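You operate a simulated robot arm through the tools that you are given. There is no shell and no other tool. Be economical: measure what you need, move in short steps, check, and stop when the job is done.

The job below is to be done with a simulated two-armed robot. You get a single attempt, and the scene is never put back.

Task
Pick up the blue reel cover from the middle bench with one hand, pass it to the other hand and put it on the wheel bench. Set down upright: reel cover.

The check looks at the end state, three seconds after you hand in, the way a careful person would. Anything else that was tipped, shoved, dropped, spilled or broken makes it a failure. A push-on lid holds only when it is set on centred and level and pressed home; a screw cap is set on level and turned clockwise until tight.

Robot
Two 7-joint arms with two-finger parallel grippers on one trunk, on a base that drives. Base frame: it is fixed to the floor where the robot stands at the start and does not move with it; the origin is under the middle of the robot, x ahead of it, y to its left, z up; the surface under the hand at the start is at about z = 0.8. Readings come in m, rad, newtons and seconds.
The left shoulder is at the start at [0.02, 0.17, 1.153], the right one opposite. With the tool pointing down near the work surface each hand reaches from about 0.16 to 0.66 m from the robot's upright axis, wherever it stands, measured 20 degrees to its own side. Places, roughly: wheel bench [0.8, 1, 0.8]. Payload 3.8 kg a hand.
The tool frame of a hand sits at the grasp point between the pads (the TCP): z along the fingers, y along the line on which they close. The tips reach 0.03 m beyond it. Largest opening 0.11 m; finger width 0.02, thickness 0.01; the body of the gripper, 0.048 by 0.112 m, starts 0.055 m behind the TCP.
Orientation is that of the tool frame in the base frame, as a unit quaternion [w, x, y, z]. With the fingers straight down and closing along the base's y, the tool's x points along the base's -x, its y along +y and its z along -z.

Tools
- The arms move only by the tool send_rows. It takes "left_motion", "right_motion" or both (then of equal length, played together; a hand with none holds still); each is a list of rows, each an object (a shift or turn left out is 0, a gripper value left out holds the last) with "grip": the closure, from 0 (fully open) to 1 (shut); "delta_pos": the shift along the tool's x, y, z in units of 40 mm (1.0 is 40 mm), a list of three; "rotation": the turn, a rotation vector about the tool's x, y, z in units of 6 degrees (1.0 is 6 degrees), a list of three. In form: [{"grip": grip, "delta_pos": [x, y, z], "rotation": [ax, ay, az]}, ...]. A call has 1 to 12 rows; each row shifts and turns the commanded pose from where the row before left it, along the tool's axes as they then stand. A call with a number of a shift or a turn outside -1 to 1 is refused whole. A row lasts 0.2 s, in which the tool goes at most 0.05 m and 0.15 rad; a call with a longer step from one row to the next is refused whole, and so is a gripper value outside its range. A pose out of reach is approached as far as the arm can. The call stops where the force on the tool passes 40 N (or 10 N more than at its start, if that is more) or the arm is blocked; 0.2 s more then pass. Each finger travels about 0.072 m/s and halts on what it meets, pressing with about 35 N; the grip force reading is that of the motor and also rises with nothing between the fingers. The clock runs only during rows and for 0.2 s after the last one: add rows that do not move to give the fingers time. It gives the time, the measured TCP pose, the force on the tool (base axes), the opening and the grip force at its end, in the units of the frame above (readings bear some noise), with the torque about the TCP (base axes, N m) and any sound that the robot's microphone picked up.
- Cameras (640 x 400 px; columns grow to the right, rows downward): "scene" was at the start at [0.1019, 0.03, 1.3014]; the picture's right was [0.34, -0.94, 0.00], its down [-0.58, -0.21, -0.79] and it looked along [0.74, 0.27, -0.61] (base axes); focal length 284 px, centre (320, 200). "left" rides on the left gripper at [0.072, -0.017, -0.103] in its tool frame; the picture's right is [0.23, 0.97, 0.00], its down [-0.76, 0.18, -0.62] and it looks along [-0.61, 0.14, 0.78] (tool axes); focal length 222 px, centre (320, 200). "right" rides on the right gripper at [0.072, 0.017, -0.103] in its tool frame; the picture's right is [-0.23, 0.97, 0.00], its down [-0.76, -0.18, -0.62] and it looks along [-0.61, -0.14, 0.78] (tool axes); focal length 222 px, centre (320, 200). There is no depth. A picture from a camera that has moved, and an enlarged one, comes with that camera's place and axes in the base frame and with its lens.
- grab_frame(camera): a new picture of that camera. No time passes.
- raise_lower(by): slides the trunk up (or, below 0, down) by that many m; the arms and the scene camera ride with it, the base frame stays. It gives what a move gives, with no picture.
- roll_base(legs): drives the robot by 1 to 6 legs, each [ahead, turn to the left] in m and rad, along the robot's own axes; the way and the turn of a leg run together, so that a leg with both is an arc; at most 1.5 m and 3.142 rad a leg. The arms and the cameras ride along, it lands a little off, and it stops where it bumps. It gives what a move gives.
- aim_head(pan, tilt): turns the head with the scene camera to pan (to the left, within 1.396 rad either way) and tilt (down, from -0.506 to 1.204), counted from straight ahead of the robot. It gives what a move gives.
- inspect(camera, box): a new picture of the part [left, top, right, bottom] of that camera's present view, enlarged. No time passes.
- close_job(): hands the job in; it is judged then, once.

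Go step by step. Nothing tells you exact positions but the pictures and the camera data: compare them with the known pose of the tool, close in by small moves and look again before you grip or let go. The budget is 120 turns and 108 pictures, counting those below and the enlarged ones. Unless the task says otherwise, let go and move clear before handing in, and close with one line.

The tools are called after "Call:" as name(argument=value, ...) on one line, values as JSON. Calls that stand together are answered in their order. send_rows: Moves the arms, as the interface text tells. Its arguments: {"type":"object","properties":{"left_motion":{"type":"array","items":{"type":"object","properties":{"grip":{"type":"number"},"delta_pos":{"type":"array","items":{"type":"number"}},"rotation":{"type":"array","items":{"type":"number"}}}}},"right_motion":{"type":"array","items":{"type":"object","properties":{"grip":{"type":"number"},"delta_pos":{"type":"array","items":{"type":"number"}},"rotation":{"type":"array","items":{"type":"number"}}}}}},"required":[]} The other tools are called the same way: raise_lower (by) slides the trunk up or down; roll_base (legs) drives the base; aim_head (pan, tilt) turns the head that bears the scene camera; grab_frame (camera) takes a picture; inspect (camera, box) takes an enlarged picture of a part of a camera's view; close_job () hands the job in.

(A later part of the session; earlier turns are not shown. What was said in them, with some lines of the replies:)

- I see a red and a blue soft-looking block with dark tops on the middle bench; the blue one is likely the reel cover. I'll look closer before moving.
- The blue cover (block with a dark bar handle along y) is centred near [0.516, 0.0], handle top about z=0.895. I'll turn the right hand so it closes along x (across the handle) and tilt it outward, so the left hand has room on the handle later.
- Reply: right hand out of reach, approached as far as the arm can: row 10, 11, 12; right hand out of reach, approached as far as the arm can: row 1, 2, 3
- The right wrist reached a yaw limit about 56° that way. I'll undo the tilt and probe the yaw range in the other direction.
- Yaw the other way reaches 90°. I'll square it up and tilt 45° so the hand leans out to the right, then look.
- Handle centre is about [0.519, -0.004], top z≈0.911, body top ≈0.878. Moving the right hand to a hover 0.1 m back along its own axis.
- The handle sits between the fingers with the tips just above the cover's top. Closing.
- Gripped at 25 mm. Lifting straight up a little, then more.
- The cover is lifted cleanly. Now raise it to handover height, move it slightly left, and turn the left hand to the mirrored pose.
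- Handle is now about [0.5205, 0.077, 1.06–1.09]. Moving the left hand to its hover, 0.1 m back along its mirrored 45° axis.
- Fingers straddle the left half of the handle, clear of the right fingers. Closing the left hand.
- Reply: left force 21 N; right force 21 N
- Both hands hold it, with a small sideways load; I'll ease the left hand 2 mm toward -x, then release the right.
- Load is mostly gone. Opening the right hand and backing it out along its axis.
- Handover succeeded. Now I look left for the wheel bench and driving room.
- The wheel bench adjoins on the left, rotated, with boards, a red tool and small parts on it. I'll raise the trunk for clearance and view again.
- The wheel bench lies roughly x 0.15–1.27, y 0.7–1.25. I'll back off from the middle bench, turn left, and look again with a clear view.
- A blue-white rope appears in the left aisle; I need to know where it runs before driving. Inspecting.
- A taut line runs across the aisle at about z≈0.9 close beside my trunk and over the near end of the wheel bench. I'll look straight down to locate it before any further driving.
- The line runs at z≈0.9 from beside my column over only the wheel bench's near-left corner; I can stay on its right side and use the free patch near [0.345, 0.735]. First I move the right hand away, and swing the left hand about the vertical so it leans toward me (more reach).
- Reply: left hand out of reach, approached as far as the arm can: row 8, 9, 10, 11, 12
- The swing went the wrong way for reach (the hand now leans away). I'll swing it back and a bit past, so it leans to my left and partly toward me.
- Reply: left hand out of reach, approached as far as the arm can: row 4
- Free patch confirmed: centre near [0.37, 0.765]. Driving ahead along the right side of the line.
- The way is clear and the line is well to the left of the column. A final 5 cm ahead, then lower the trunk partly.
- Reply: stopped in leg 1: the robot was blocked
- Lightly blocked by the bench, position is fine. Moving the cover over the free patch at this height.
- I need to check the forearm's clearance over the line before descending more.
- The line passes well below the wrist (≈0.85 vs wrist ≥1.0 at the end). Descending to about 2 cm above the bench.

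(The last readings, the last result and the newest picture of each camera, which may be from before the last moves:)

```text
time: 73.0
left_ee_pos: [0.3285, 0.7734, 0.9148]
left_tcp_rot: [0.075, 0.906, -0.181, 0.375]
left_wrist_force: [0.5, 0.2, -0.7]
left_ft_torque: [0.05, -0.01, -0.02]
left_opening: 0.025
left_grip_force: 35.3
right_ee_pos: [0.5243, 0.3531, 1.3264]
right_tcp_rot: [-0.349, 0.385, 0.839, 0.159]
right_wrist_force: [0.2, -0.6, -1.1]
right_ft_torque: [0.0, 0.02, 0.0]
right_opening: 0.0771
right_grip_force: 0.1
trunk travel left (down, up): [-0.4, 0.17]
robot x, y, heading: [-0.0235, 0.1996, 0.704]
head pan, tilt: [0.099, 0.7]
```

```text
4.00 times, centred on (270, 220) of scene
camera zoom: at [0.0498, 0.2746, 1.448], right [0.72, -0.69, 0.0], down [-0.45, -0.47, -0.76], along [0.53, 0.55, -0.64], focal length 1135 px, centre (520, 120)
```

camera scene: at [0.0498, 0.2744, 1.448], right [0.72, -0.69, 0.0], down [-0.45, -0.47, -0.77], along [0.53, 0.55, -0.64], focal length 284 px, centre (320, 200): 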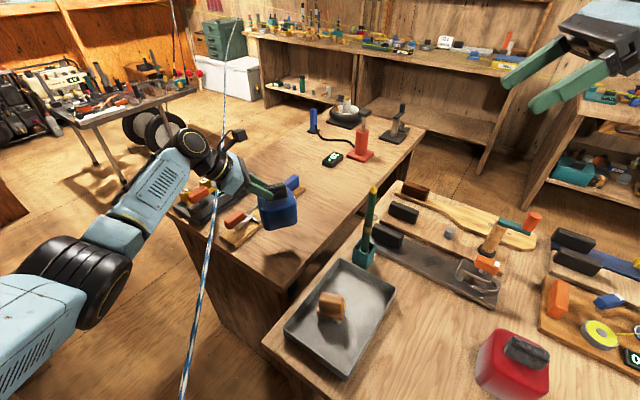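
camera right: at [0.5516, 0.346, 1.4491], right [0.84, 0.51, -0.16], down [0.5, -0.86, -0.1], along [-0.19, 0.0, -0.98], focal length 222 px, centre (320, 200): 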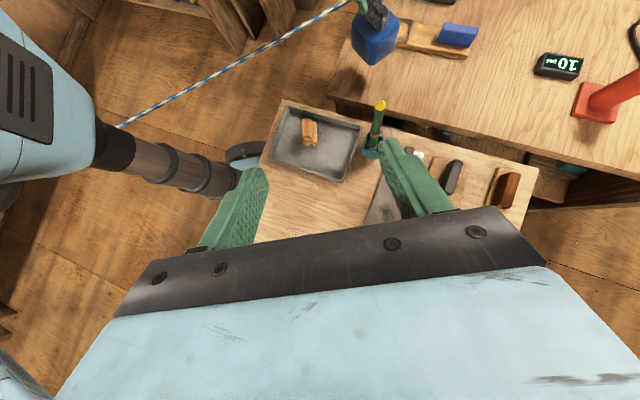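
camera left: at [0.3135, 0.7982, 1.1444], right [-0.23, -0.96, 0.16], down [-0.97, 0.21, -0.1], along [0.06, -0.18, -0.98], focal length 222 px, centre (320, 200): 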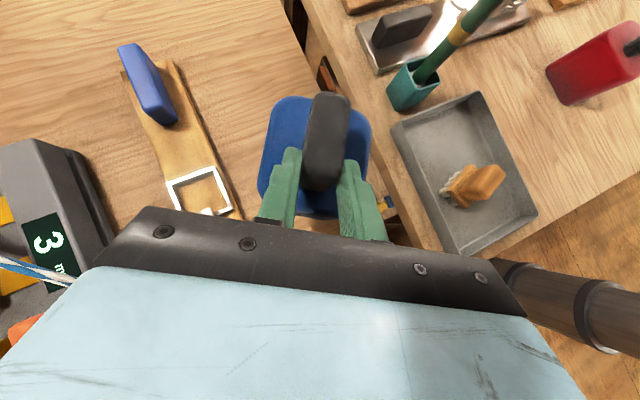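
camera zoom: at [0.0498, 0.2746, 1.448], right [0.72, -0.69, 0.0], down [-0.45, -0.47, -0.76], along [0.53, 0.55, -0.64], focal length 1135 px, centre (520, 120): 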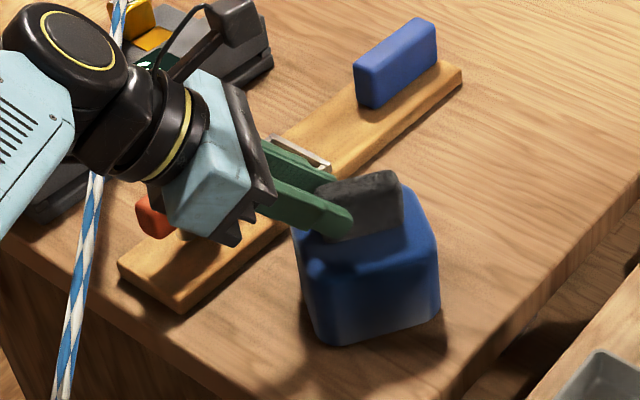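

Call:
send_rows(left_motion=[{"delta_pos": [-0.04, 0, 0.04]}, {}])

Call:
send_rows(left_motion=[{"delta_pos": [-0.04, 0, 0.04]}, {}])

```text
time: 73.6
left_ee_pos: [0.3298, 0.7721, 0.9125]
left_tcp_rot: [0.074, 0.906, -0.181, 0.376]
left_wrist_force: [-0.5, -0.5, 1.8]
left_ft_torque: [0.09, -0.12, 0.06]
left_opening: 0.0251
left_grip_force: 34.9
right_ee_pos: [0.5246, 0.3541, 1.3265]
right_tcp_rot: [-0.349, 0.385, 0.839, 0.159]
right_wrist_force: [0.3, 0.0, -0.9]
right_ft_torque: [-0.02, -0.03, 0.02]
right_opening: 0.077
right_grip_force: 0.1
trunk travel left (down, up): [-0.4, 0.17]
robot x, y, heading: [-0.0244, 0.1974, 0.708]
head pan, tilt: [0.099, 0.7]
```

```text
time: 74.2
left_ee_pos: [0.3289, 0.7714, 0.9115]
left_tcp_rot: [0.074, 0.905, -0.182, 0.378]
left_wrist_force: [0.7, 1.0, 7.5]
left_ft_torque: [0.0, -0.8, 0.03]
left_opening: 0.0253
left_grip_force: 35.0
right_ee_pos: [0.5245, 0.3533, 1.3274]
right_tcp_rot: [-0.35, 0.386, 0.839, 0.159]
right_wrist_force: [0.8, 0.2, 0.4]
right_ft_torque: [-0.01, -0.05, -0.02]
right_opening: 0.077
right_grip_force: 0.0
trunk travel left (down, up): [-0.4, 0.17]
robot x, y, heading: [-0.0223, 0.1977, 0.709]
head pan, tilt: [0.099, 0.7]
```

The cover is on the bench. Easing the load, opening, and backing out along the finger axis.

Call:
send_rows(left_motion=[{"delta_pos": [0.03, 0, -0.03]}, {}, {"grip": 0.7}, {"grip": 0.6}, {"grip": 0.5}, {"grip": 0.4}, {}])

Call:
inspect(camera="scene", box=[210, 170, 330, 270])

```text
time: 75.8
left_ee_pos: [0.3276, 0.7712, 0.9121]
left_tcp_rot: [0.075, 0.906, -0.181, 0.375]
left_wrist_force: [0.0, 0.2, -0.4]
left_ft_torque: [0.0, 0.02, 0.0]
left_opening: 0.0663
left_grip_force: 0.1
right_ee_pos: [0.5246, 0.3533, 1.3255]
right_tcp_rot: [-0.35, 0.385, 0.839, 0.159]
right_wrist_force: [0.5, -0.2, 0.6]
right_ft_torque: [-0.03, -0.03, 0.0]
right_opening: 0.077
right_grip_force: 0.1
trunk travel left (down, up): [-0.4, 0.17]
robot x, y, heading: [-0.023, 0.1995, 0.703]
head pan, tilt: [0.099, 0.7]
```

```text
4.00 times, centred on (270, 220) of scene
camera zoom: at [0.0498, 0.2746, 1.448], right [0.72, -0.69, 0.0], down [-0.45, -0.47, -0.76], along [0.53, 0.55, -0.64], focal length 1135 px, centre (520, 120)
```

zoom: 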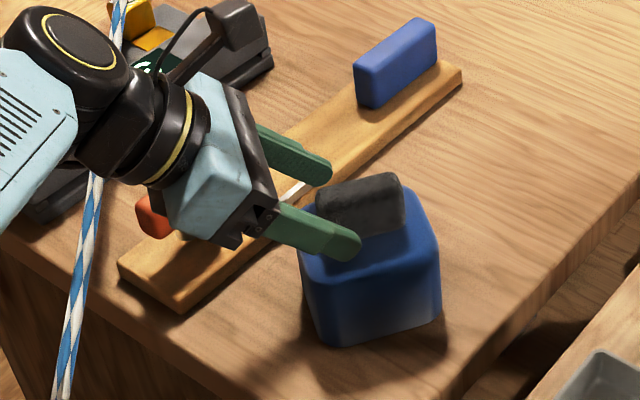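

Call:
send_rows(left_motion=[{"delta_pos": [0, 0, -0.4]}, {"delta_pos": [0, 0, -0.8]}, {"delta_pos": [0, 0, -0.8]}, {"delta_pos": [0.7, 0, -0.7]}, {"delta_pos": [0.7, 0, -0.7]}, {"delta_pos": [0.7, 0, -0.7]}, {"delta_pos": [0.7, 0, -0.7]}, {}])

Call:
grab_frame(camera="scene")

Call:
inspect(camera="scene", box=[210, 170, 330, 270])

Call:
grab_frame(camera="left")

```text
time: 77.6
left_ee_pos: [0.2764, 0.7947, 1.1255]
left_tcp_rot: [0.076, 0.906, -0.181, 0.375]
left_wrist_force: [-0.3, 0.5, 0.1]
left_ft_torque: [0.01, 0.02, -0.01]
left_opening: 0.0659
left_grip_force: 0.0
right_ee_pos: [0.5246, 0.3535, 1.327]
right_tcp_rot: [-0.35, 0.385, 0.839, 0.159]
right_wrist_force: [-0.3, -0.2, 0.0]
right_ft_torque: [0.0, 0.01, 0.01]
right_opening: 0.0771
right_grip_force: 0.1
trunk travel left (down, up): [-0.4, 0.17]
robot x, y, heading: [-0.0263, 0.1965, 0.703]
head pan, tilt: [0.099, 0.7]
```

```text
41 pictures are left
camera scene: at [0.0498, 0.2748, 1.4479], right [0.72, -0.69, 0.0], down [-0.45, -0.47, -0.76], along [0.53, 0.55, -0.64], focal length 284 px, centre (320, 200)
```

scene: 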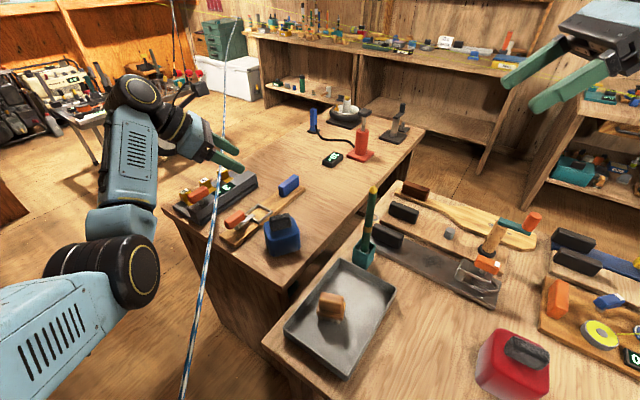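

```text
4.00 times, centred on (270, 220) of scene
camera zoom: at [0.0498, 0.2748, 1.4479], right [0.72, -0.69, 0.0], down [-0.45, -0.47, -0.76], along [0.53, 0.55, -0.64], focal length 1135 px, centre (520, 120)
```

zoom: 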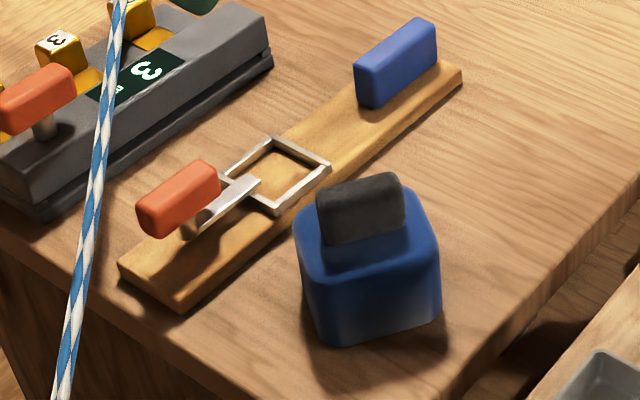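

```text
39 pictures are left
camera left: at [0.2628, 0.82, 1.2495], right [-0.23, -0.96, 0.16], down [-0.97, 0.21, -0.1], along [0.06, -0.18, -0.98], focal length 222 px, centre (320, 200)
```

left: 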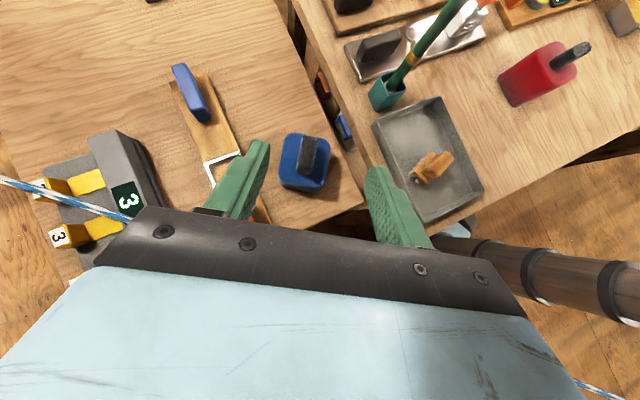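

The blue cover stands upright on the wheel bench with nothing touching it. Both hands are clear and everything else looks undisturbed, so I'm handing in.

Call:
close_job()

```text
The job is handed in.
```

The blue reel cover was picked up with the right hand, passed to the left, and set down upright on the wheel bench. The base bumped lightly against something while I was lining up, but nothing in the pictures had moved.
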